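You operate a simulated robot arm through the tools that you are given. There is no shell and no other tool. Be economical: measure what you need, move in short steps, check, and stop when the job is done.

You are at the controls of a simulated robot arm. One attempt, no reset.

JOB
Bend the strip with red tape to 45 degrees.
Fine: set the stop pin, clamp the strip while bending, stand it in the grey tray; lever back, clamp free.

The check looks at the end state, three seconds after you hand in, the way a careful person would. Anything else that was tipped, shoved, dropped, spilled or broken makes it a failure.

ROBOT AND FRAMES
A 7-joint arm with a two-finger parallel gripper, fixed in place. Base frame: the origin is at the foot of the arm, x ahead of it, y to its left, z up; the work surface is at about z = 0.85. Lengths are in m, angles in degrees, forces in N, time in s.
With the tool pointing down near the work surface it reaches from about 0.24 to 0.68 m from the base axis. Its first joint turns from -66.0 to 66.0 degrees. Payload 2.4 kg.
Tool frame: the origin (TCP) lies between the finger pads and is the grasp point; the fingertips stand 0.03 m ahead of it; z points along the fingers, y is the line along which they close. Largest opening 0.094 m; finger width 0.028, thickness 0.01; the body of the gripper, 0.05 by 0.096 m, starts 0.055 m behind the TCP.
Orientation is told as [roll, pitch, yaw] about the base's x, y, z axes, in that order, counted from this pose: with the fingers straight down and closing along the base's y, the tool's x points along the base's -x, its y along +y and its z along -z.

CONTROLS
- The arm moves only by the tool arm_command. Its argument "increments" is one flat list of numbers, 7 for each row, row after row: the shift along the base's x, y, z in cm, then the turn, a rotation vector about the base's x, y, z in degrees, then the gripper command, from -1 (shut) to 1 (fully open), values between in proportion. In form: [x, y, z, ax, ay, az, jaw, x, y, z, ax, ay, az, jaw, ...]. A call has 1 to 12 rows; each row is the pose to reach, as a shift and turn from the pose commanded when the call began. Rows are played at 5 a second. More than 0.05 m and 8.6 degrees between two rows, or a gripper value outside its range, and nothing of the call is played. Where a pose cannot be reached the arm comes as near as it can. A force on the tool above 80 N (or 10 N above the force at the start of the call, whichever is more), or a blocked arm, ends the call early, and 0.2 s more pass. Each finger travels about 0.153 m/s and halts on what it meets, pressing with about 40 N; the grip force reading is that of the motor and also rises with nothing between the fingers. The clock runs only during rows and for 0.2 s after the last one: add rows that repeat a pose to give the fingers time. It gives the time, the measured TCP pose, the force on the tool (base axes), the opening and the grip force at its end, in the units of the frame above (readings bear some noise).
- Cameras (640 x 400 px; columns grow to the right, rows downward): "scene" is fixed at [0.056, 0.4744, 1.4614]; the picture's right is [-0.67, -0.74, 0.00], its down [-0.40, 0.36, -0.85] and it looks along [0.63, -0.57, -0.53] (base axes); focal length 319 px, centre (320, 200). "wrist" rides on the gripper at [-0.037, 0, -0.058] in the tool frame; the picture's right is [0.00, -1.00, 0.00], its down [0.97, 0.00, -0.24] and it looks along [0.24, 0.00, 0.97] (tool axes); focal length 218 px, centre (320, 200). There is no depth. A picture from a camera that has moved, and an enlarged one, comes with that camera's place and axes in the base frame and with its lens. The place of the scene camera against the robot may be out by one fixed shift of up to 0.018 m in any direction.
- snapshot(camera): a new picture of that camera. It takes no simulated time.
- inspect(camera, box): a new picture of the part [left, top, right, bottom] of that camera's present view, enlarged. It takes no simulated time.
- sign_off(): hands the job in; it is judged then, once.

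Go step by step. Nothing tells you positions but the pictures and the camera data: compare them with the known pose of the tool, close in by small moves and look again before you grip or let go. The budget is 120 turns and 64 pictures, counting those below and the enlarged ones. Unless the task says otherwise, let go and move clear before handing in, and close with one line.

The tools are called after "Request:" by a JSON object that holds its "op" and its "data". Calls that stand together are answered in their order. arm_command: Moves the arm, as the interface text tells. Its arguments: {"type":"object","properties":{"increments":{"type":"array","items":{"type":"number"}}},"required":["increments"]} The other tools are called the same way: snapshot (camera) takes a picture; inspect (camera, box) takes an enlarged picture of a part of a camera's view; sign_off () hands the job in.

At the start:

```text
time: 0.0
eef_pos: [0.3511, -0.142, 1.2184]
orientation: [0.1, -0.2, 0.1]
contact_force: [-0.1, 0.2, 0.0]
grip_width: 0.0939
finger_force: 0.1
```

scene: 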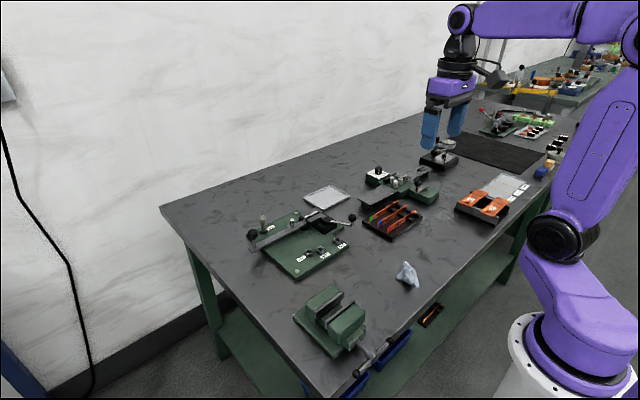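
wrist: 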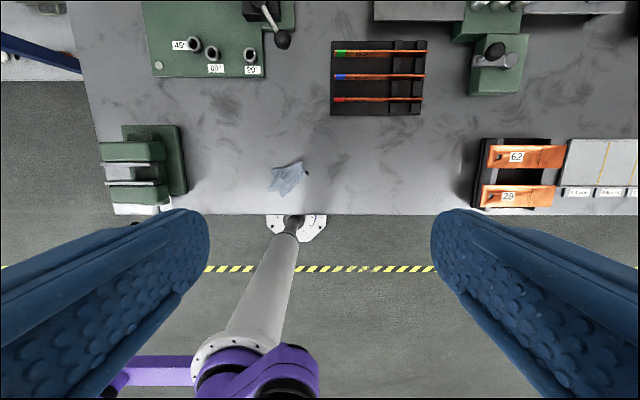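

I see a green bending fixture with a lever and holes marked 45 and so on, a black rack with three strips (green, blue and red tape), and a grey tray. I'll look closer first.

Request:
{"op": "inspect", "data": {"camera": "scene", "box": [230, 170, 390, 290]}}

Request:
{"op": "inspect", "data": {"camera": "scene", "box": [340, 150, 460, 250]}}

Request:
{"op": "inspect", "data": {"camera": "wrist", "box": [130, 0, 440, 190]}}

```text
3.33 times, centred on (310, 230) of scene
camera zoom: at [0.056, 0.4744, 1.4614], right [-0.67, -0.74, 0.0], down [-0.4, 0.36, -0.85], along [0.63, -0.57, -0.53], focal length 1063 px, centre (353, 100)
```

zoom: 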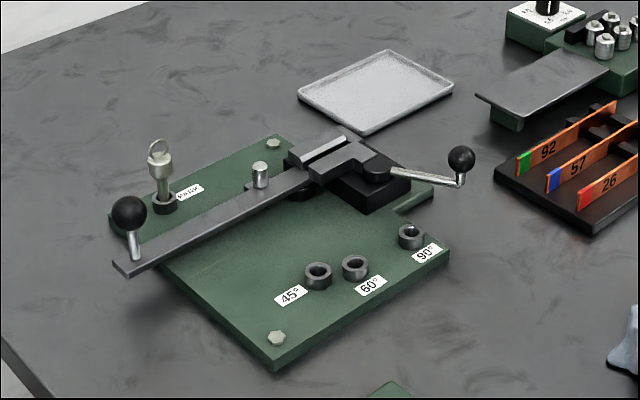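

```text
4.00 times, centred on (400, 200) of scene
camera zoom: at [0.056, 0.4744, 1.4614], right [-0.67, -0.74, 0.0], down [-0.4, 0.36, -0.85], along [0.63, -0.57, -0.53], focal length 1276 px, centre (0, 200)
```

zoom: 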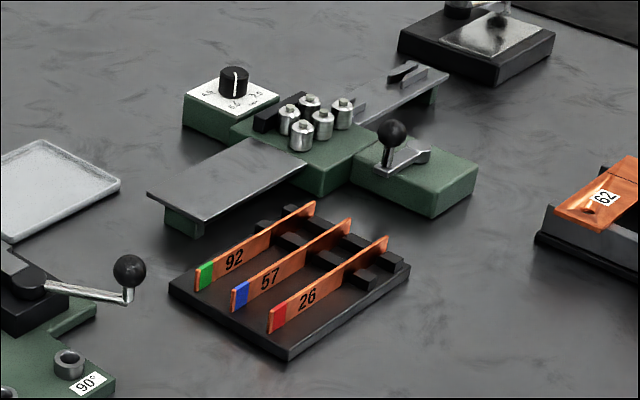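

```text
2.06 times, centred on (285, 95) of wrist
camera zoom: at [0.3875, -0.1425, 1.2764], right [0.0, -1.0, 0.0], down [-0.97, 0.0, 0.24], along [-0.24, 0.0, -0.97], focal length 451 px, centre (392, 417)
```

zoom: 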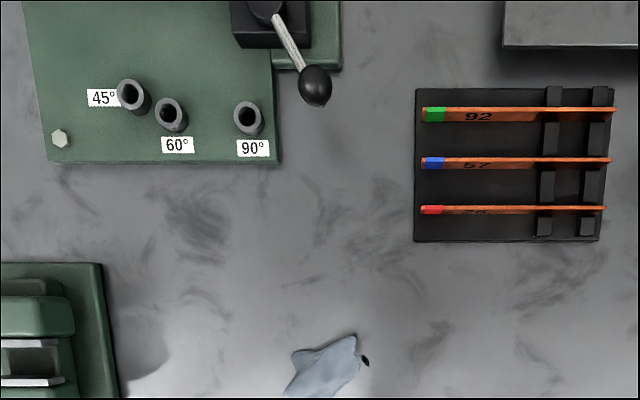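

The bender is around (0.6, 0.08) and the red strip around (0.465, -0.25). I'll move the wrist camera over the bender for a top view.

Request:
{"op": "arm_command", "data": {"increments": [2, 4, 0, 0, 0, 0, 1, 4, 8, 0, 0, 0, 0, 1, 6, 12, 0, 0, 0, 0, 1, 8, 16, 0, 0, 0, 0, 1, 10, 20, 0, 0, 0, 0, 1, 12, 22, 0, 0, 0, 0, 1, 12, 22, 0, 0, 0, 0, 1]}}

Request:
{"op": "snapshot", "data": {"camera": "wrist"}}

```text
time: 1.6
eef_pos: [0.4687, 0.0782, 1.2192]
orientation: [0.1, 0.0, 0.0]
contact_force: [-0.2, 0.4, 0.7]
grip_width: 0.0938
finger_force: 0.1
```

```text
58 pictures are left
camera wrist: at [0.5058, 0.077, 1.2759], right [0.0, -1.0, 0.0], down [-0.97, 0.0, 0.24], along [-0.24, 0.0, -0.97], focal length 218 px, centre (320, 200)
```

wrist: 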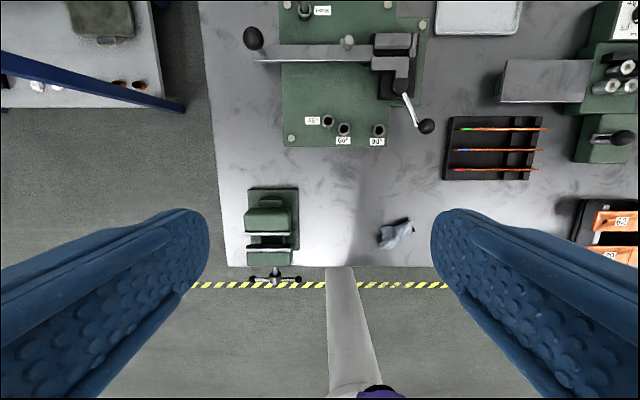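

Request:
{"op": "inspect", "data": {"camera": "wrist", "box": [230, 0, 446, 150]}}

Request:
{"op": "inspect", "data": {"camera": "scene", "box": [290, 195, 366, 240]}}

```text
2.67 times, centred on (338, 75) of wrist
camera zoom: at [0.5058, 0.077, 1.2759], right [0.0, -1.0, 0.0], down [-0.97, 0.0, 0.24], along [-0.24, 0.0, -0.97], focal length 582 px, centre (272, 533)
```

zoom: 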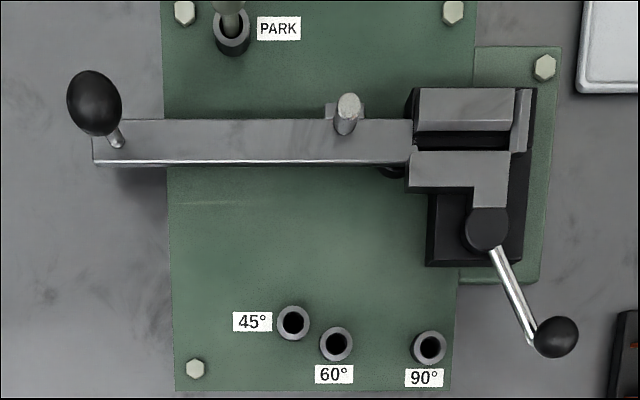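

```text
8.42 times, centred on (328, 218) of scene
camera zoom: at [0.056, 0.4744, 1.4614], right [-0.67, -0.74, 0.0], down [-0.4, 0.36, -0.85], along [0.63, -0.57, -0.53], focal length 2685 px, centre (253, 53)
```

zoom: 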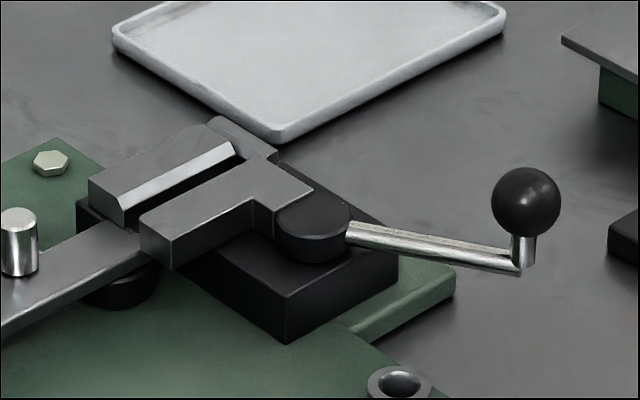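

The bender layout reads clearly: fixed jaw and slot, cam clamp with a handle, a lever with a forming post, and the pin in PARK. I'll move further out to locate PARK and the tray, and to test the reach.

Request:
{"op": "arm_command", "data": {"increments": [4, 0, -2, 0, 0, 0, 1, 8, 0, -4, 0, 0, 0, 1, 12, 0, -6, 0, 0, 0, 1, 16, 0, -8, 0, 0, 0, 1, 19, 0, -9, 0, 0, 0, 1, 19, 0, -9, 0, 0, 0, 1]}}

Request:
{"op": "snapshot", "data": {"camera": "wrist"}}

```text
time: 3.0
eef_pos: [0.6511, 0.0795, 1.1296]
orientation: [0.1, 0.1, 0.1]
contact_force: [0.2, -0.7, 0.2]
grip_width: 0.0941
finger_force: 0.0
out of reach, approached as far as the arm can: row 5, 6
```

```text
55 pictures are left
camera wrist: at [0.6886, 0.0792, 1.188], right [0.0, -1.0, 0.0], down [-0.97, 0.0, 0.24], along [-0.24, 0.0, -0.97], focal length 218 px, centre (320, 200)
```

wrist: 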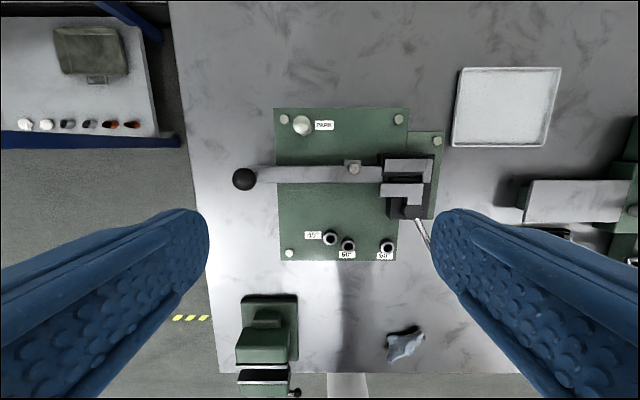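

Vertical reach ends near x=0.65, and the pin (0.71, 0.10) and tray (centre about 0.74, -0.18) lie beyond it. I'll tilt the fingers outward and take a closer look at the pin.

Request:
{"op": "arm_command", "data": {"increments": [-3, 0, -1, 0, -6, 0, 1, -5, 1, -2, 0, -12, 0, 1, -5, 2, -4, 0, -18, 0, 1, -5, 2, -6, 0, -24, 0, 1, -3, 2, -8, 0, -25, 0, 1, -3, 2, -8, 0, -25, 0, 1]}}

Request:
{"op": "snapshot", "data": {"camera": "wrist"}}

Request:
{"op": "inspect", "data": {"camera": "scene", "box": [230, 150, 360, 280]}}

```text
time: 4.4
eef_pos: [0.6214, 0.0991, 1.0509]
orientation: [0.2, -25.2, 0.0]
contact_force: [-0.3, -0.1, 0.1]
grip_width: 0.094
finger_force: 0.0
```

```text
54 pictures are left
camera wrist: at [0.63, 0.0979, 1.1195], right [0.0, -1.0, 0.0], down [-0.98, 0.0, -0.19], along [0.19, 0.0, -0.98], focal length 218 px, centre (320, 200)
```

wrist: 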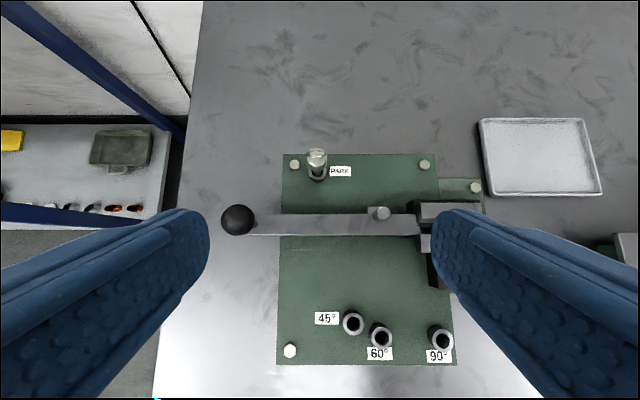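

```text
3.08 times, centred on (295, 215) of scene
camera zoom: at [0.056, 0.4744, 1.4614], right [-0.67, -0.74, 0.0], down [-0.4, 0.36, -0.85], along [0.63, -0.57, -0.53], focal length 981 px, centre (397, 154)
```

zoom: 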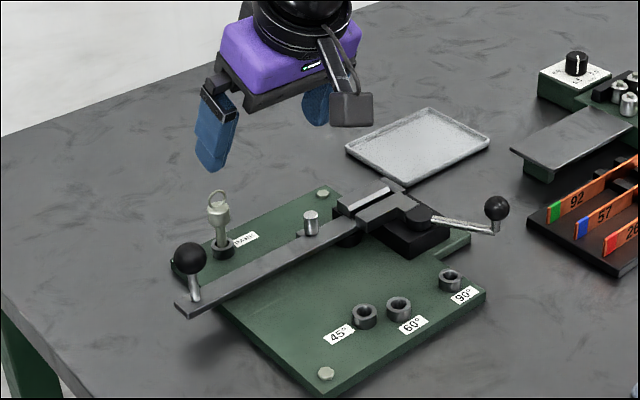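

Request:
{"op": "inspect", "data": {"camera": "wrist", "box": [270, 135, 370, 195]}}

Request:
{"op": "inspect", "data": {"camera": "scene", "box": [250, 200, 320, 245]}}

```text
6.40 times, centred on (320, 165) of wrist
camera zoom: at [0.63, 0.0979, 1.1195], right [0.0, -1.0, 0.0], down [-0.98, 0.0, -0.19], along [0.19, 0.0, -0.98], focal length 1397 px, centre (320, 424)
```

zoom: 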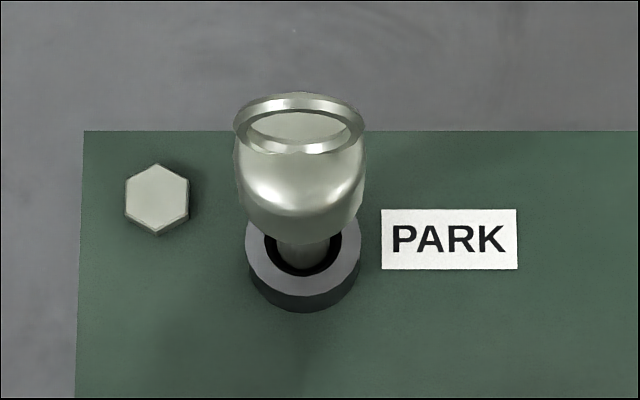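

```text
8.89 times, centred on (285, 222) of scene
camera zoom: at [0.056, 0.4744, 1.4614], right [-0.67, -0.74, 0.0], down [-0.4, 0.36, -0.85], along [0.63, -0.57, -0.53], focal length 2834 px, centre (631, 0)
```

zoom: 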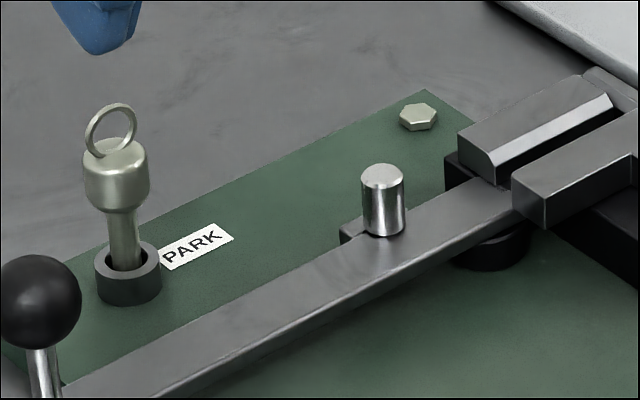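

The pin is at about (0.711, 0.100), with its head between z 0.892 and 0.914. I'll approach above it with the tilted tool and a partly opened gripper.

Request:
{"op": "arm_command", "data": {"increments": [3, 0, 0, 0, 0, 0, 0.3, 6, 0.1, -1, 0, 0, 0, 0.1, 9, 0.1, -3, 0, 0, 0, 0.1, 9, 0.1, -6, 0, 0, 0, 0.1, 9, 0.1, -6, 0, 0, 0, 0.1]}}

Request:
{"op": "snapshot", "data": {"camera": "wrist"}}

Request:
{"op": "inspect", "data": {"camera": "scene", "box": [230, 160, 330, 250]}}

```text
time: 5.6
eef_pos: [0.7115, 0.1007, 0.9898]
orientation: [0.1, -25.1, -0.1]
contact_force: [0.6, 0.0, 0.6]
grip_width: 0.0515
finger_force: 0.1
```

```text
50 pictures are left
camera wrist: at [0.7202, 0.0998, 1.0582], right [0.0, -1.0, 0.0], down [-0.98, 0.0, -0.19], along [0.19, 0.0, -0.98], focal length 218 px, centre (320, 200)
```

wrist: 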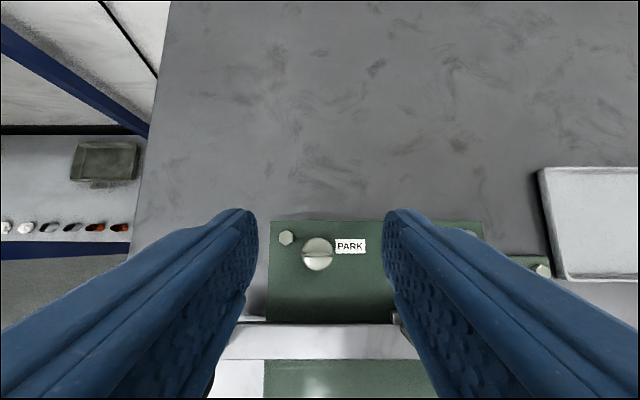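

```text
4.44 times, centred on (280, 205) of scene
camera zoom: at [0.056, 0.4744, 1.4614], right [-0.67, -0.74, 0.0], down [-0.4, 0.36, -0.85], along [0.63, -0.57, -0.53], focal length 1417 px, centre (498, 178)
```

zoom: 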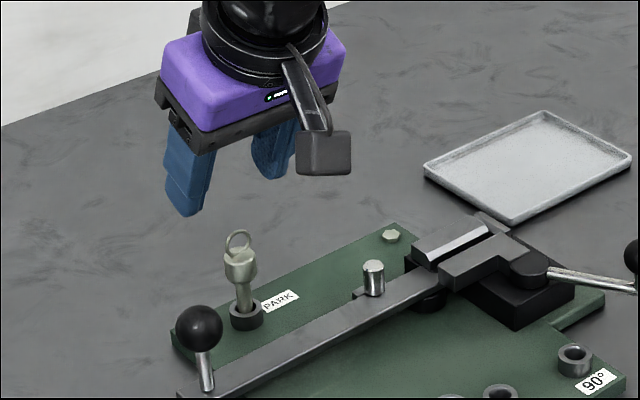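

The alignment is good. I'll descend and grip.

Request:
{"op": "arm_command", "data": {"increments": [0, 0, -3, 0, 0, 0, 0.1, 0, 0, -6, 0, 0, 0, 0.1, 0, 0, -7.7, 0, 0, 0, 0.1, 0, 0, -7.7, 0, 0, 0, -1, 0, 0, -7.7, 0, 0, 0, -1, 0, 0, -7.7, 0, 0, 0, -1]}}

Request:
{"op": "inspect", "data": {"camera": "scene", "box": [230, 160, 330, 250]}}

```text
time: 7.0
eef_pos: [0.7087, 0.0989, 0.9138]
orientation: [0.1, -25.1, 0.1]
contact_force: [0.0, 0.6, -0.3]
grip_width: 0.0232
finger_force: 40.3
```

```text
4.44 times, centred on (280, 205) of scene
camera zoom: at [0.0561, 0.4744, 1.4614], right [-0.67, -0.74, 0.0], down [-0.4, 0.36, -0.85], along [0.63, -0.57, -0.53], focal length 1417 px, centre (498, 178)
```

zoom: 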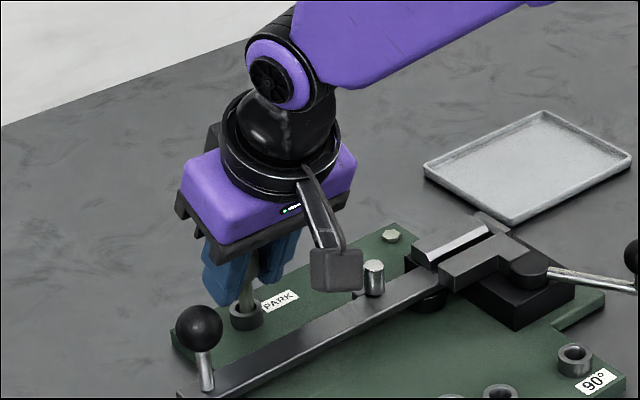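

The grip holds on the pin head. I'll lift it straight up.

Request:
{"op": "arm_command", "data": {"increments": [0, 0, 2, 0, 0, 0, -1, 0, 0, 4, 0, 0, 0, -1, 0, 0, 6, 0, 0, 0, -1, 0, 0, 9, 0, 0, 0, -1, 0, 0, 9, 0, 0, 0, -1]}}

Request:
{"op": "inspect", "data": {"camera": "scene", "box": [230, 140, 330, 250]}}

Request:
{"op": "snapshot", "data": {"camera": "wrist"}}

```text
time: 8.2
eef_pos: [0.7091, 0.1017, 1.0055]
orientation: [0.1, -25.1, 0.1]
contact_force: [-0.4, 0.0, -0.3]
grip_width: 0.0233
finger_force: 40.2
```

```text
3.64 times, centred on (280, 195) of scene
camera zoom: at [0.056, 0.4744, 1.4614], right [-0.67, -0.74, 0.0], down [-0.4, 0.36, -0.85], along [0.63, -0.57, -0.53], focal length 1160 px, centre (466, 218)
```

zoom: 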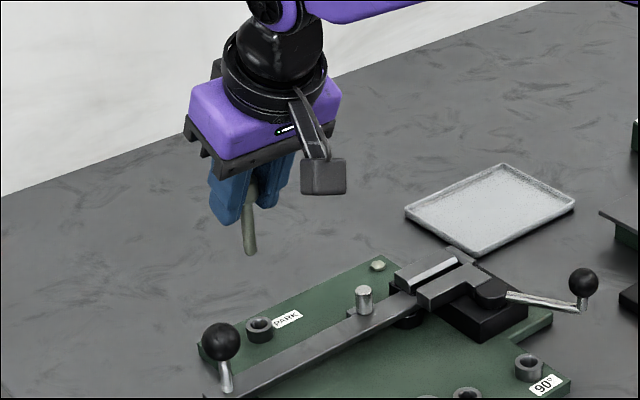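

```text
46 pictures are left
camera wrist: at [0.7187, 0.0992, 1.0745], right [0.0, -1.0, 0.0], down [-0.98, 0.0, -0.19], along [0.19, 0.0, -0.98], focal length 218 px, centre (320, 200)
```

wrist: 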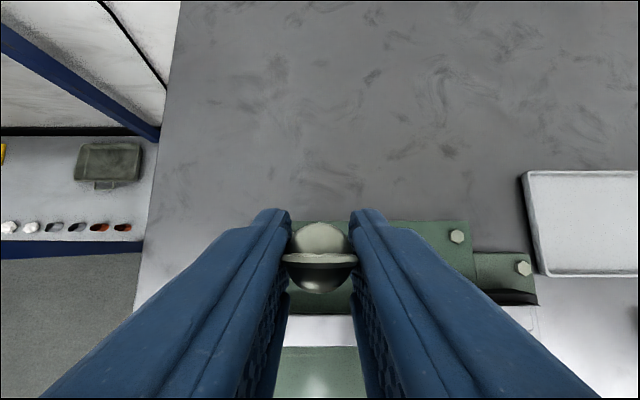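

The pin is free and upright. I'll carry it over to the 45° hole at about (0.548, 0.063).

Request:
{"op": "arm_command", "data": {"increments": [-4, -1, 0, 0, 0, 0, -1, -8, -2, 0, 0, 0, 0, -1, -12, -3, 0, 0, 0, 0, -1, -16.3, -3.75, 0, 0, 0, 0, -1, -16.3, -3.75, -2, 0, 0, 0, -1, -16.3, -3.75, -2, 0, 0, 0, -1]}}

Request:
{"op": "inspect", "data": {"camera": "scene", "box": [260, 190, 360, 280]}}

Request:
{"op": "snapshot", "data": {"camera": "wrist"}}

```text
time: 9.6
eef_pos: [0.548, 0.0634, 0.9833]
orientation: [0.1, -25.1, 0.0]
contact_force: [0.3, -0.2, 0.0]
grip_width: 0.0229
finger_force: 40.2
```

```text
4.44 times, centred on (310, 235) of scene
camera zoom: at [0.056, 0.4744, 1.4614], right [-0.67, -0.74, 0.0], down [-0.4, 0.36, -0.85], along [0.63, -0.57, -0.53], focal length 1417 px, centre (364, 44)
```

zoom: 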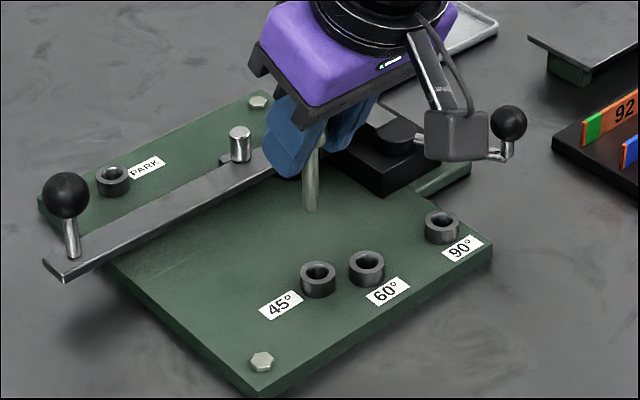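

```text
44 pictures are left
camera wrist: at [0.5575, 0.0623, 1.0518], right [0.0, -1.0, 0.0], down [-0.98, 0.0, -0.19], along [0.19, 0.0, -0.98], focal length 218 px, centre (320, 200)
```

wrist: 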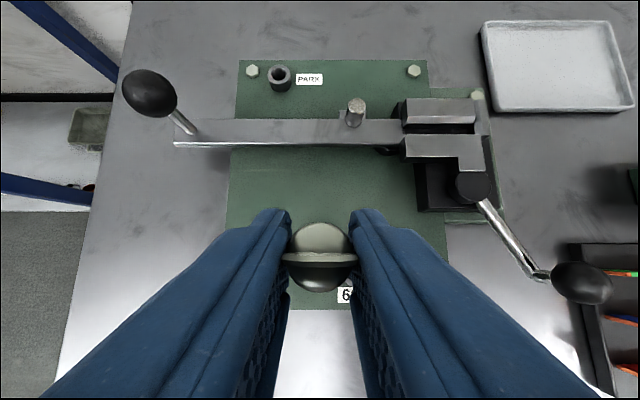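

Request:
{"op": "inspect", "data": {"camera": "scene", "box": [312, 210, 352, 260]}}

```text
8.00 times, centred on (332, 235) of scene
camera zoom: at [0.056, 0.4744, 1.4614], right [-0.67, -0.74, 0.0], down [-0.4, 0.36, -0.85], along [0.63, -0.57, -0.53], focal length 2551 px, centre (224, -80)
```

zoom: 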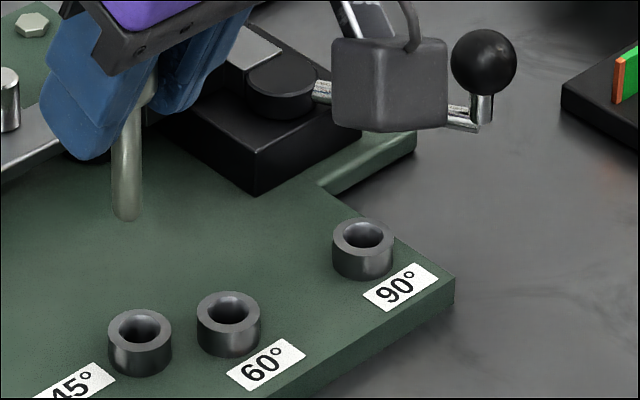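

The pin hangs upright about 4 cm above the hole and slightly off it, so I'll nudge it and lower close to the collar to check.

Request:
{"op": "arm_command", "data": {"increments": [-0.3, -0.1, -1, 0, 0, 0, -1, -0.3, -0.1, -2, 0, 0, 0, -1, -0.3, -0.1, -3, 0, 0, 0, -1, -0.3, -0.1, -3, 0, 0, 0, -1]}}

Request:
{"op": "inspect", "data": {"camera": "scene", "box": [300, 235, 332, 260]}}

```text
time: 10.6
eef_pos: [0.5459, 0.0611, 0.9546]
orientation: [0.1, -25.1, -0.1]
contact_force: [0.1, 0.0, -0.4]
grip_width: 0.023
finger_force: 39.9
```

```text
16.00 times, centred on (316, 248) of scene
camera zoom: at [0.056, 0.4744, 1.4614], right [-0.67, -0.74, 0.0], down [-0.4, 0.36, -0.85], along [0.63, -0.57, -0.53], focal length 5102 px, centre (384, -560)
```

zoom: 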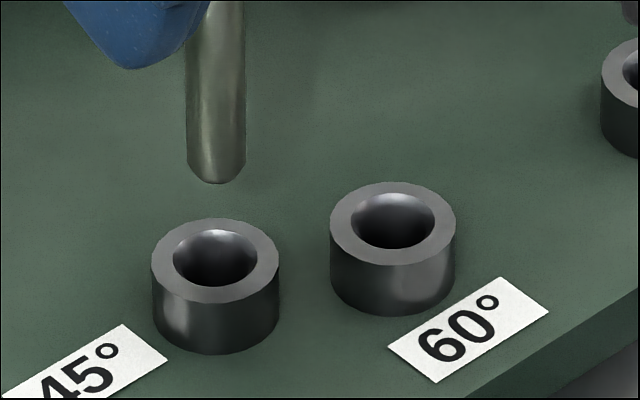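

Request:
{"op": "arm_command", "data": {"increments": [0, 0, -1, 0, 0, 0, -1, 0, 0, -1.6, 0, 0, 0, -1, 0, 0, -2.0, 0, 0, 0, -1]}}

Request:
{"op": "inspect", "data": {"camera": "scene", "box": [300, 235, 332, 260]}}

```text
time: 11.4
eef_pos: [0.5464, 0.0611, 0.9381]
orientation: [0.3, -25.7, 0.0]
contact_force: [-4.1, -0.5, 28.0]
grip_width: 0.0232
finger_force: 39.9
```

```text
16.00 times, centred on (316, 248) of scene
camera zoom: at [0.0554, 0.4744, 1.4614], right [-0.67, -0.74, 0.0], down [-0.4, 0.36, -0.85], along [0.63, -0.57, -0.53], focal length 5102 px, centre (384, -560)
```

zoom: 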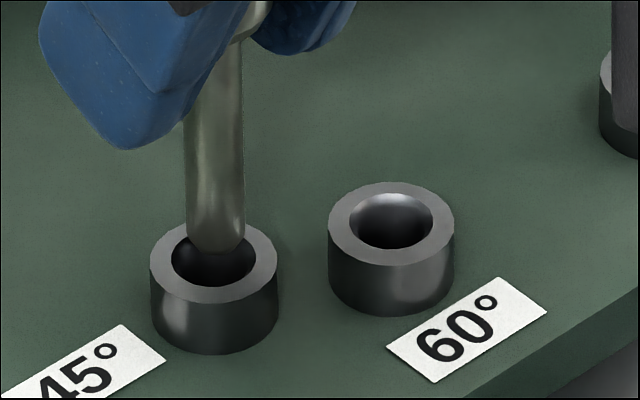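

The tip is resting on the rear rim of the collar. I'll raise a little, shift about 5 mm toward the camera side and try again.

Request:
{"op": "arm_command", "data": {"increments": [0, 0, 1, 0, 0, 0, -1, -0.38, 0.34, 1, 0, 0, 0, -1, -0.38, 0.34, 0.3, 0, 0, 0, -1, -0.38, 0.34, 0, 0, 0, 0, -1]}}

Request:
{"op": "inspect", "data": {"camera": "scene", "box": [300, 235, 332, 260]}}

```text
time: 12.4
eef_pos: [0.5419, 0.0651, 0.9366]
orientation: [0.1, -25.4, 0.0]
contact_force: [-5.5, -1.6, 24.8]
grip_width: 0.0231
finger_force: 40.2
```

```text
16.00 times, centred on (316, 248) of scene
camera zoom: at [0.0554, 0.4743, 1.4614], right [-0.67, -0.74, 0.0], down [-0.4, 0.36, -0.85], along [0.63, -0.57, -0.53], focal length 5102 px, centre (384, -560)
```

zoom: 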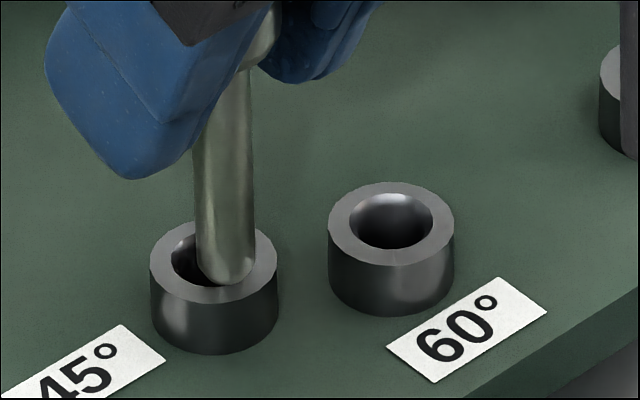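

Request:
{"op": "arm_command", "data": {"increments": [0, 0, 1, 0, 0, 0, -1, 0.26, 0.02, 1, 0, 0, 0, -1, 0.26, 0.02, 1, 0, 0, 0, -1]}}

Request:
{"op": "inspect", "data": {"camera": "scene", "box": [300, 225, 340, 260]}}

```text
time: 13.2
eef_pos: [0.5419, 0.0643, 0.944]
orientation: [0.0, -25.0, 0.1]
contact_force: [-0.1, 0.6, -0.4]
grip_width: 0.0233
finger_force: 40.5
```

```text
11.43 times, centred on (320, 242) of scene
camera zoom: at [0.056, 0.4744, 1.4614], right [-0.67, -0.74, 0.0], down [-0.4, 0.36, -0.85], along [0.63, -0.57, -0.53], focal length 3644 px, centre (320, -286)
```

zoom: 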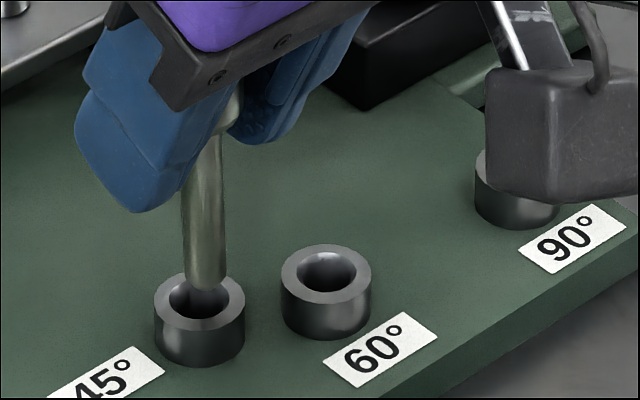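

Request:
{"op": "arm_command", "data": {"increments": [0.1, 0.1, 0, 0, 0, 0, -1, 0.1, 0.1, -0.5, 0, 0, 0, -1, 0.1, 0.1, -1.0, 0, 0, 0, -1, 0.1, 0.1, -1.2, 0, 0, 0, -1]}}

Request:
{"op": "inspect", "data": {"camera": "scene", "box": [300, 235, 332, 260]}}

```text
time: 14.2
eef_pos: [0.5444, 0.0647, 0.9325]
orientation: [0.1, -25.1, 0.2]
contact_force: [1.9, -1.3, 0.1]
grip_width: 0.0229
finger_force: 40.0
```

```text
16.00 times, centred on (316, 248) of scene
camera zoom: at [0.0561, 0.4744, 1.4614], right [-0.67, -0.74, 0.0], down [-0.4, 0.36, -0.85], along [0.63, -0.57, -0.53], focal length 5102 px, centre (384, -560)
```

zoom: 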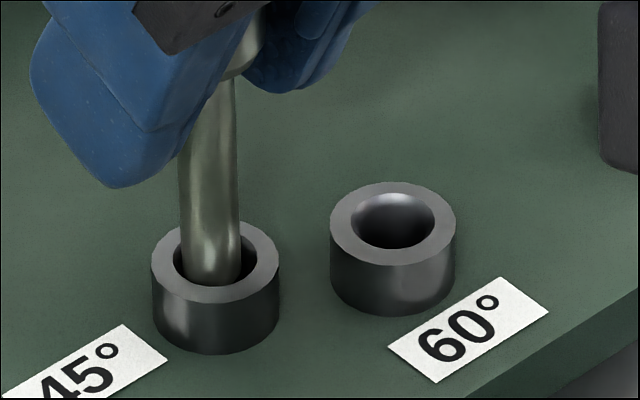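

The pin has entered the hole. I'll lower it further.

Request:
{"op": "arm_command", "data": {"increments": [0, 0, -0.6, 0, 0, 0, -1, 0, 0, -1.2, 0, 0, 0, -1, 0, 0, -1.6, 0, 0, 0, -1, 0, 0, -1.8, 0, 0, 0, -1]}}

Request:
{"op": "inspect", "data": {"camera": "scene", "box": [290, 220, 340, 260]}}

```text
time: 15.2
eef_pos: [0.544, 0.065, 0.9132]
orientation: [0.1, -25.0, -0.1]
contact_force: [0.7, -0.8, 0.6]
grip_width: 0.0233
finger_force: 40.1
```

```text
10.00 times, centred on (315, 240) of scene
camera zoom: at [0.0561, 0.4744, 1.4614], right [-0.67, -0.74, 0.0], down [-0.4, 0.36, -0.85], along [0.63, -0.57, -0.53], focal length 3189 px, centre (370, -200)
```

zoom: 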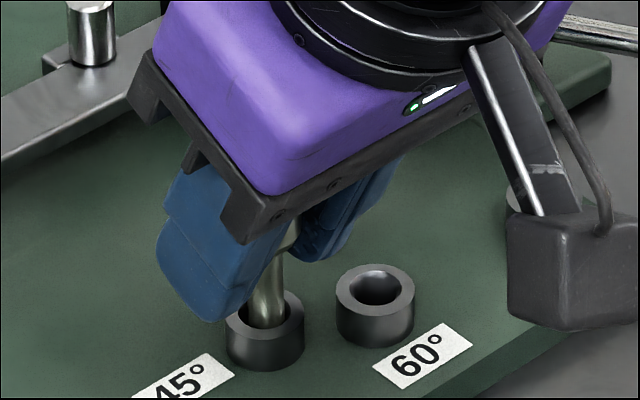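

The pin is seated at the same height as it was in PARK. I'll release it slightly, lift clear and check.

Request:
{"op": "arm_command", "data": {"increments": [0, 0, 0, 0, 0, 0, -0.2, 0, 0, 0, 0, 0, 0, -0.1, 0, 0, 2, 0, 0, 0, -0.1, 0, 0, 5, 0, 0, 0, -0.1, 0, 0, 9, 0, 0, 0, 0, -3, 0, 13, 0, 0, 0, 0.5, -3, 0, 13, 0, 0, 0, 0.5]}}

Request:
{"op": "inspect", "data": {"camera": "scene", "box": [230, 180, 366, 280]}}

```text
time: 16.8
eef_pos: [0.5129, 0.0647, 1.0464]
orientation: [0.1, -25.0, 0.0]
contact_force: [-0.5, 0.5, 0.7]
grip_width: 0.0703
finger_force: 0.1
```

```text
4.00 times, centred on (298, 230) of scene
camera zoom: at [0.056, 0.4744, 1.4614], right [-0.67, -0.74, 0.0], down [-0.4, 0.36, -0.85], along [0.63, -0.57, -0.53], focal length 1276 px, centre (408, 80)
```

zoom: 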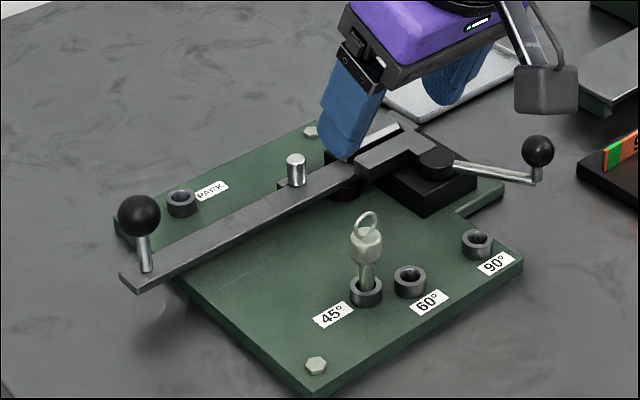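

The stop pin is in the 45° hole. Next I'll straighten the tool and go to the rack, turning the gripper by -90° so it closes across the strip.

Request:
{"op": "arm_command", "data": {"increments": [-1, -3, 2, 0, 8.3, 0, 0.5, -2, -7, 4, 0, 16.6, 0, 0.5, -4, -11, 4, 0, 25, 0, 0.5, -5, -15, 4, 0, 25, 0, 0.5, -5, -15, 4, 0, 25, 0, 0.5]}}

Request:
{"op": "arm_command", "data": {"increments": [0, -1, 0, 0, 0, -8.2, 0.3, 0, -2, 0, 0, 0, -16.4, 0.3, 0, -3, 0, 0, 0, -24.6, 0.3, 0, -4, 0, 0, 0, -32.8, 0.3, 0, -5, 0, 0, 0, -41, 0.3, 0, -6, 0, 0, 0, -49.2, 0.3, 0, -7, 0, 0, 0, -57.4, 0.3, 0, -8, 0, 0, 0, -65.6, 0.3, 0, -9, 0, 0, 0, -73.8, 0.3, 0, -10, 0, 0, 0, -82, 0.3, 0, -10.5, 0, 0, 0, -90, 0.3, 0, -10.5, 0, 0, 0, -90, 0.3]}}

Request:
{"op": "snapshot", "data": {"camera": "wrist"}}

```text
time: 18.0
eef_pos: [0.4617, -0.0856, 1.0851]
orientation: [0.1, -0.1, 0.1]
contact_force: [-0.5, 0.7, 0.0]
grip_width: 0.0707
finger_force: 0.0
```

```text
time: 20.6
eef_pos: [0.4643, -0.1898, 1.0839]
orientation: [0.1, -0.2, -90.1]
contact_force: [0.1, 0.5, -0.1]
grip_width: 0.0611
finger_force: 0.0
```

```text
35 pictures are left
camera wrist: at [0.4643, -0.2273, 1.1423], right [-1.0, 0.0, 0.0], down [0.0, 0.97, 0.24], along [0.0, 0.24, -0.97], focal length 218 px, centre (320, 200)
```

wrist: 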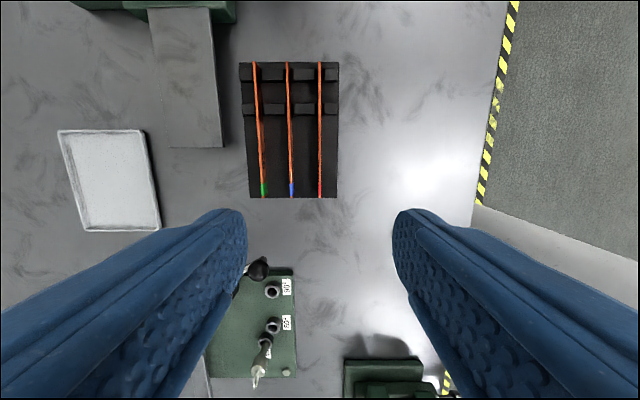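

Request:
{"op": "inspect", "data": {"camera": "wrist", "box": [225, 50, 353, 210]}}

Request:
{"op": "inspect", "data": {"camera": "scene", "box": [360, 190, 440, 245]}}

```text
2.50 times, centred on (289, 130) of wrist
camera zoom: at [0.4643, -0.2273, 1.1423], right [-1.0, 0.0, 0.0], down [0.0, 0.97, 0.24], along [0.0, 0.24, -0.97], focal length 546 px, centre (398, 375)
```

zoom: 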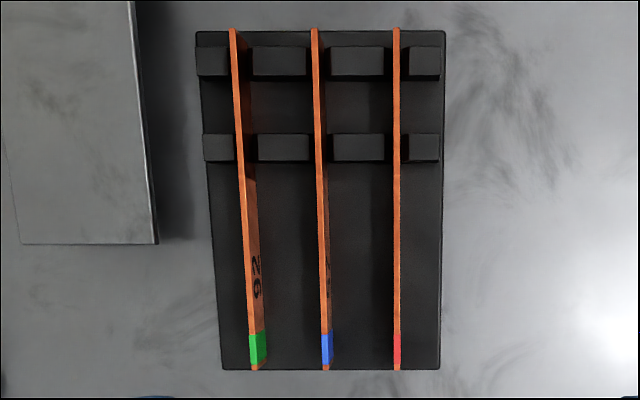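

```text
7.27 times, centred on (400, 218) of scene
camera zoom: at [0.056, 0.4744, 1.4614], right [-0.67, -0.74, 0.0], down [-0.4, 0.36, -0.85], along [0.63, -0.57, -0.53], focal length 2319 px, centre (-262, 73)
```

zoom: 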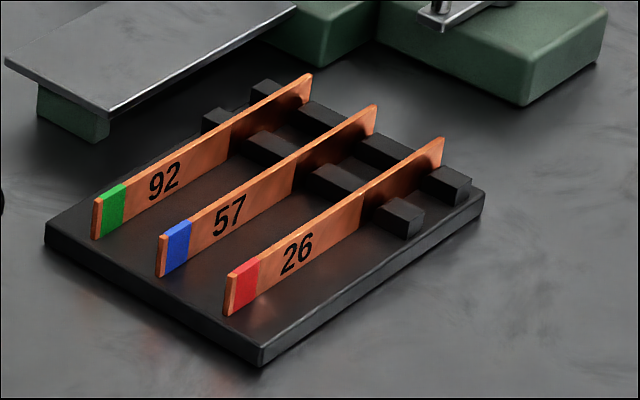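

The red strip lies at x≈0.464, from y -0.165 (tape end) to -0.315, and stands about 2 cm tall on the rack. I'll narrow the fingers so the blue strip is safe and descend over the tape end.

Request:
{"op": "arm_command", "data": {"increments": [0, 0.8, -4, 0, 0, 0, -0.36, 0, 0.8, -8, 0, 0, 0, -0.36, 0, 0.8, -12, 0, 0, 0, -0.36, 0, 0.8, -14.5, 0, 0, 0, -0.36, 0, 0.8, -14.5, 0, 0, 0, -0.36]}}

Request:
{"op": "snapshot", "data": {"camera": "wrist"}}

Request:
{"op": "inspect", "data": {"camera": "scene", "box": [350, 170, 450, 250]}}

```text
time: 21.8
eef_pos: [0.4648, -0.1805, 0.9385]
orientation: [0.0, 0.0, -90.0]
contact_force: [0.3, 0.0, 0.4]
grip_width: 0.0303
finger_force: 0.1
```

```text
32 pictures are left
camera wrist: at [0.4645, -0.2182, 0.997], right [-1.0, 0.0, 0.0], down [0.0, 0.97, 0.24], along [0.0, 0.24, -0.97], focal length 218 px, centre (320, 200)
```

wrist: 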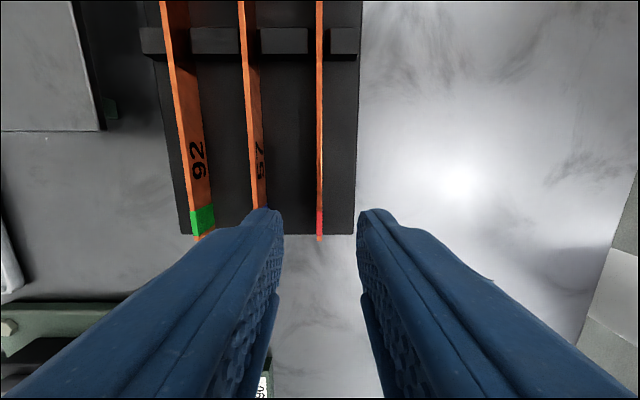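

```text
5.00 times, centred on (400, 210) of scene
camera zoom: at [0.056, 0.4744, 1.4614], right [-0.67, -0.74, 0.0], down [-0.4, 0.36, -0.85], along [0.63, -0.57, -0.53], focal length 1594 px, centre (-80, 150)
```

zoom: 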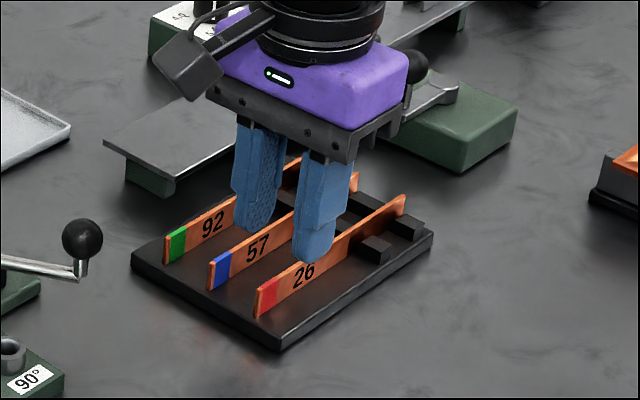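

Centred on the strip. I'll descend the last 4 cm, grip and lift.

Request:
{"op": "arm_command", "data": {"increments": [0, 0, -2.5, 0, 0, 0, -0.36, 0, 0, -4.1, 0, 0, 0, -0.36, 0, 0, -4.1, 0, 0, 0, -1, 0, 0, -4.1, 0, 0, 0, -1, 0, 0, -4.1, 0, 0, 0, -1]}}

Request:
{"op": "inspect", "data": {"camera": "scene", "box": [370, 190, 450, 245]}}

```text
time: 23.0
eef_pos: [0.4635, -0.1813, 0.8987]
orientation: [0.1, 0.0, -90.0]
contact_force: [0.1, -0.4, -0.4]
grip_width: 0.002
finger_force: 36.7
```

```text
7.27 times, centred on (410, 218) of scene
camera zoom: at [0.056, 0.4744, 1.4614], right [-0.67, -0.74, 0.0], down [-0.4, 0.36, -0.85], along [0.63, -0.57, -0.53], focal length 2319 px, centre (-334, 73)
```

zoom: 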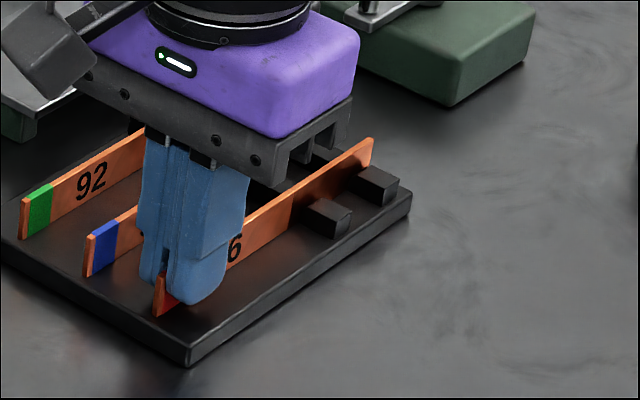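

Gripped. I'll lift high and carry it to above the bender.

Request:
{"op": "arm_command", "data": {"increments": [0, 0, 4, 0, 0, 0, -1, 0, 0, 8, 0, 0, 0, -1, 0, 0, 12.5, 0, 0, 0, -1, 3, 4, 12.5, 0, 0, 0, -1, 6, 8, 12.5, 0, 0, 0, -1, 9, 12, 12.5, 0, 0, 0, -1, 12, 16, 12.5, 0, 0, 0, -1, 15, 20, 12.5, 0, 0, 0, -1, 17, 24, 12.5, 0, 0, 0, -1, 18.2, 26, 12.5, 0, 0, 0, -1, 18.2, 26, 12.5, 0, 0, 0, -1]}}

Request:
{"op": "snapshot", "data": {"camera": "wrist"}}

Request:
{"op": "inspect", "data": {"camera": "scene", "box": [230, 150, 390, 250]}}

```text
time: 25.4
eef_pos: [0.646, 0.0784, 1.0235]
orientation: [0.0, -0.1, -90.0]
contact_force: [0.2, 0.3, -1.0]
grip_width: 0.0018
finger_force: 36.9
```

```text
29 pictures are left
camera wrist: at [0.6452, 0.0406, 1.0816], right [-1.0, 0.0, 0.0], down [0.0, 0.97, 0.24], along [0.0, 0.24, -0.97], focal length 218 px, centre (320, 200)
```

wrist: 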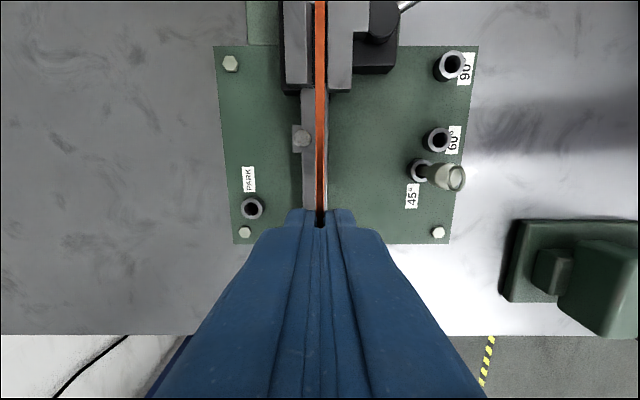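

```text
4.00 times, centred on (310, 200) of scene
camera zoom: at [0.056, 0.4744, 1.4614], right [-0.67, -0.74, 0.0], down [-0.4, 0.36, -0.85], along [0.63, -0.57, -0.53], focal length 1276 px, centre (360, 200)
```

zoom: 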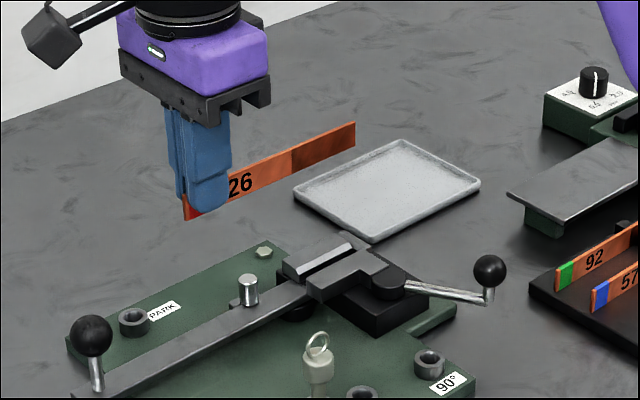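

Request:
{"op": "inspect", "data": {"camera": "wrist", "box": [250, 0, 410, 160]}}

```text
2.50 times, centred on (330, 80) of wrist
camera zoom: at [0.6452, 0.0406, 1.0816], right [-1.0, 0.0, 0.0], down [0.0, 0.97, 0.24], along [0.0, 0.24, -0.97], focal length 546 px, centre (295, 500)
```

zoom: 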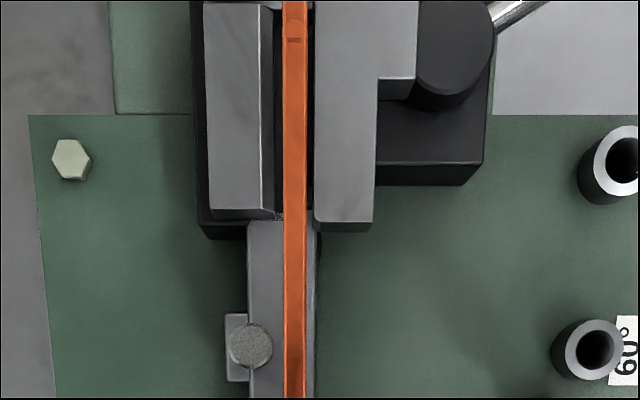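

The slot is about 11.6 mm wide, centred at x≈0.6455 right under the strip, with a stop plate at its -y end. I'll lower toward it.

Request:
{"op": "arm_command", "data": {"increments": [0.1, 0, -3, 0, 0, 0, -1, 0.1, 0, -6, 0, 0, 0, -1, 0.1, 0, -8, 0, 0, 0, -1, 0.1, 0, -8, 0, 0, 0, -1]}}

Request:
{"op": "inspect", "data": {"camera": "scene", "box": [270, 180, 350, 235]}}

Request:
{"op": "snapshot", "data": {"camera": "wrist"}}

```text
time: 26.4
eef_pos: [0.646, 0.0783, 0.9445]
orientation: [0.0, -0.1, -90.0]
contact_force: [0.5, -0.5, -1.2]
grip_width: 0.0017
finger_force: 36.6
```

```text
7.27 times, centred on (310, 208) of scene
camera zoom: at [0.0561, 0.4744, 1.4614], right [-0.67, -0.74, 0.0], down [-0.4, 0.36, -0.85], along [0.63, -0.57, -0.53], focal length 2319 px, centre (393, 146)
```

zoom: 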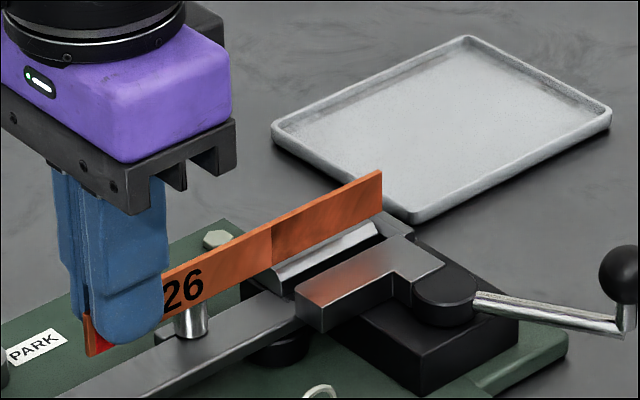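

```text
25 pictures are left
camera wrist: at [0.6466, 0.0406, 1.0019], right [-1.0, 0.0, 0.0], down [0.0, 0.97, 0.24], along [0.0, 0.24, -0.97], focal length 218 px, centre (320, 200)
```

wrist: 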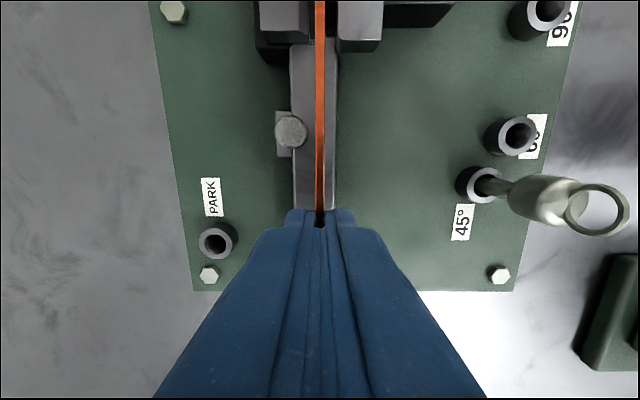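

Request:
{"op": "arm_command", "data": {"increments": [0, 0.3, -0.5, 0, 0, 0, -1, 0, 0.3, -1.2, 0, 0, 0, -1, 0, 0.3, -1.8, 0, 0, 0, -1, 0, 0.3, -1.8, 0, 0, 0, -1]}}

Request:
{"op": "inspect", "data": {"camera": "scene", "box": [270, 180, 350, 235]}}

```text
time: 27.4
eef_pos: [0.6476, 0.0798, 0.9243]
orientation: [0.1, 0.0, -90.0]
contact_force: [-0.1, -0.1, -0.2]
grip_width: 0.0022
finger_force: 37.0
```

```text
7.27 times, centred on (310, 208) of scene
camera zoom: at [0.0561, 0.4744, 1.4614], right [-0.67, -0.74, 0.0], down [-0.4, 0.36, -0.85], along [0.63, -0.57, -0.53], focal length 2319 px, centre (393, 146)
```

zoom: 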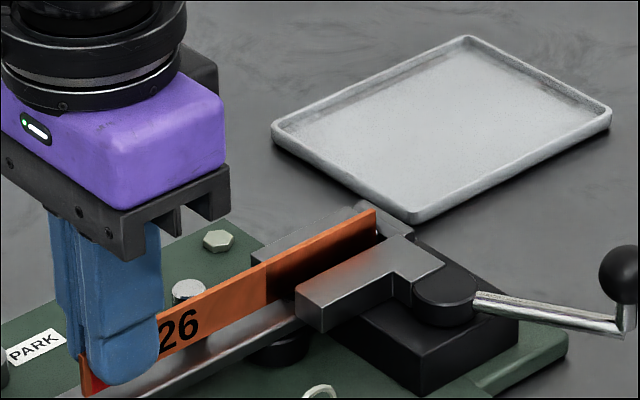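

The strip is in the slot. I'll lower it gently to the floor.

Request:
{"op": "arm_command", "data": {"increments": [0, 0, -0.3, 0, 0, 0, -1, 0, 0, -0.5, 0, 0, 0, -1, 0, 0, -0.5, 0, 0, 0, -1]}}

```text
time: 28.2
eef_pos: [0.648, 0.082, 0.9208]
orientation: [0.1, -0.1, -90.0]
contact_force: [0.5, 0.5, -0.5]
grip_width: 0.002
finger_force: 37.3
```

Request:
{"op": "arm_command", "data": {"increments": [0, 0, -0.2, 0, 0, 0, -1, 0, 0, -0.4, 0, 0, 0, -1, 0, 0, -0.4, 0, 0, 0, -1]}}

Request:
{"op": "inspect", "data": {"camera": "scene", "box": [265, 200, 329, 240]}}

```text
time: 29.0
eef_pos: [0.6493, 0.0817, 0.9181]
orientation: [0.3, 0.1, -90.0]
contact_force: [-5.3, 0.9, 27.7]
grip_width: 0.0023
finger_force: 36.8
```

```text
10.00 times, centred on (297, 220) of scene
camera zoom: at [0.0553, 0.4744, 1.4614], right [-0.67, -0.74, 0.0], down [-0.4, 0.36, -0.85], along [0.63, -0.57, -0.53], focal length 3189 px, centre (550, 0)
```

zoom: 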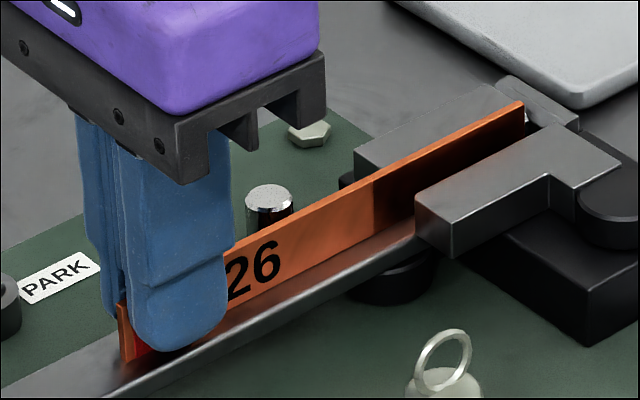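

The floor is reached. I'll raise 2 mm and slide toward the stop plate until contact.

Request:
{"op": "arm_command", "data": {"increments": [0, 0, 0.3, 0, 0, 0, -1, 0, -0.4, 0.3, 0, 0, 0, -1, 0, -0.7, 0.3, 0, 0, 0, -1]}}

```text
time: 29.8
eef_pos: [0.6457, 0.0733, 0.9182]
orientation: [-0.2, -0.1, -89.9]
contact_force: [0.0, 1.7, 2.7]
grip_width: 0.0018
finger_force: 37.0
```

Request:
{"op": "arm_command", "data": {"increments": [0, -0.2, 0.1, 0, 0, 0, -1, 0, -0.4, 0.1, 0, 0, 0, -1]}}

Request:
{"op": "inspect", "data": {"camera": "scene", "box": [265, 200, 345, 240]}}

```text
time: 30.4
eef_pos: [0.6463, 0.0739, 0.919]
orientation: [-0.2, 0.1, -89.7]
contact_force: [-1.1, 12.9, -7.0]
grip_width: 0.0023
finger_force: 36.6
```

```text
8.00 times, centred on (305, 220) of scene
camera zoom: at [0.0561, 0.4747, 1.4613], right [-0.67, -0.74, 0.0], down [-0.4, 0.36, -0.85], along [0.63, -0.57, -0.53], focal length 2551 px, centre (440, 40)
```

zoom: 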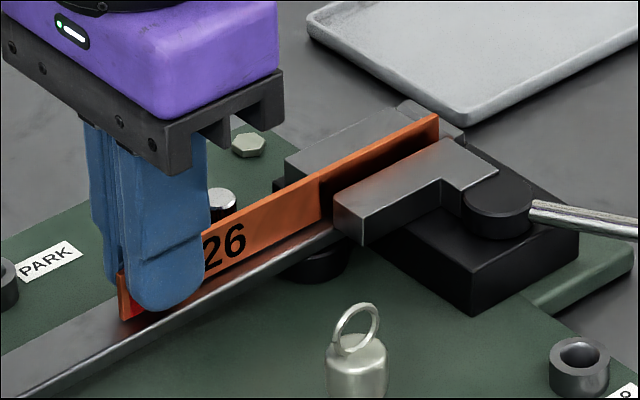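

The stop plate is found. I'll relax the push, bring the strip gently toward the fixed jaw and check the force.

Request:
{"op": "arm_command", "data": {"increments": [0, 0.35, 0, 0, 0, 0, -1, 0.2, 0.35, -0.05, 0, 0, 0, -1, 0.4, 0.35, -0.1, 0, 0, 0, -1, 0.4, 0.35, -0.1, 0, 0, 0, -1]}}

Request:
{"op": "snapshot", "data": {"camera": "wrist"}}

```text
time: 31.4
eef_pos: [0.6503, 0.0735, 0.9204]
orientation: [0.0, -0.1, -90.0]
contact_force: [-5.6, 10.1, 1.5]
grip_width: 0.0021
finger_force: 36.9
```

```text
21 pictures are left
camera wrist: at [0.6507, 0.0363, 0.9776], right [-1.0, 0.0, 0.0], down [0.0, 0.97, 0.24], along [0.0, 0.24, -0.97], focal length 218 px, centre (320, 200)
```

wrist: 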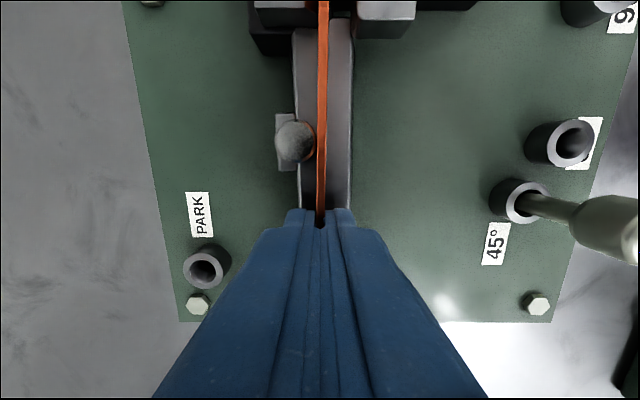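

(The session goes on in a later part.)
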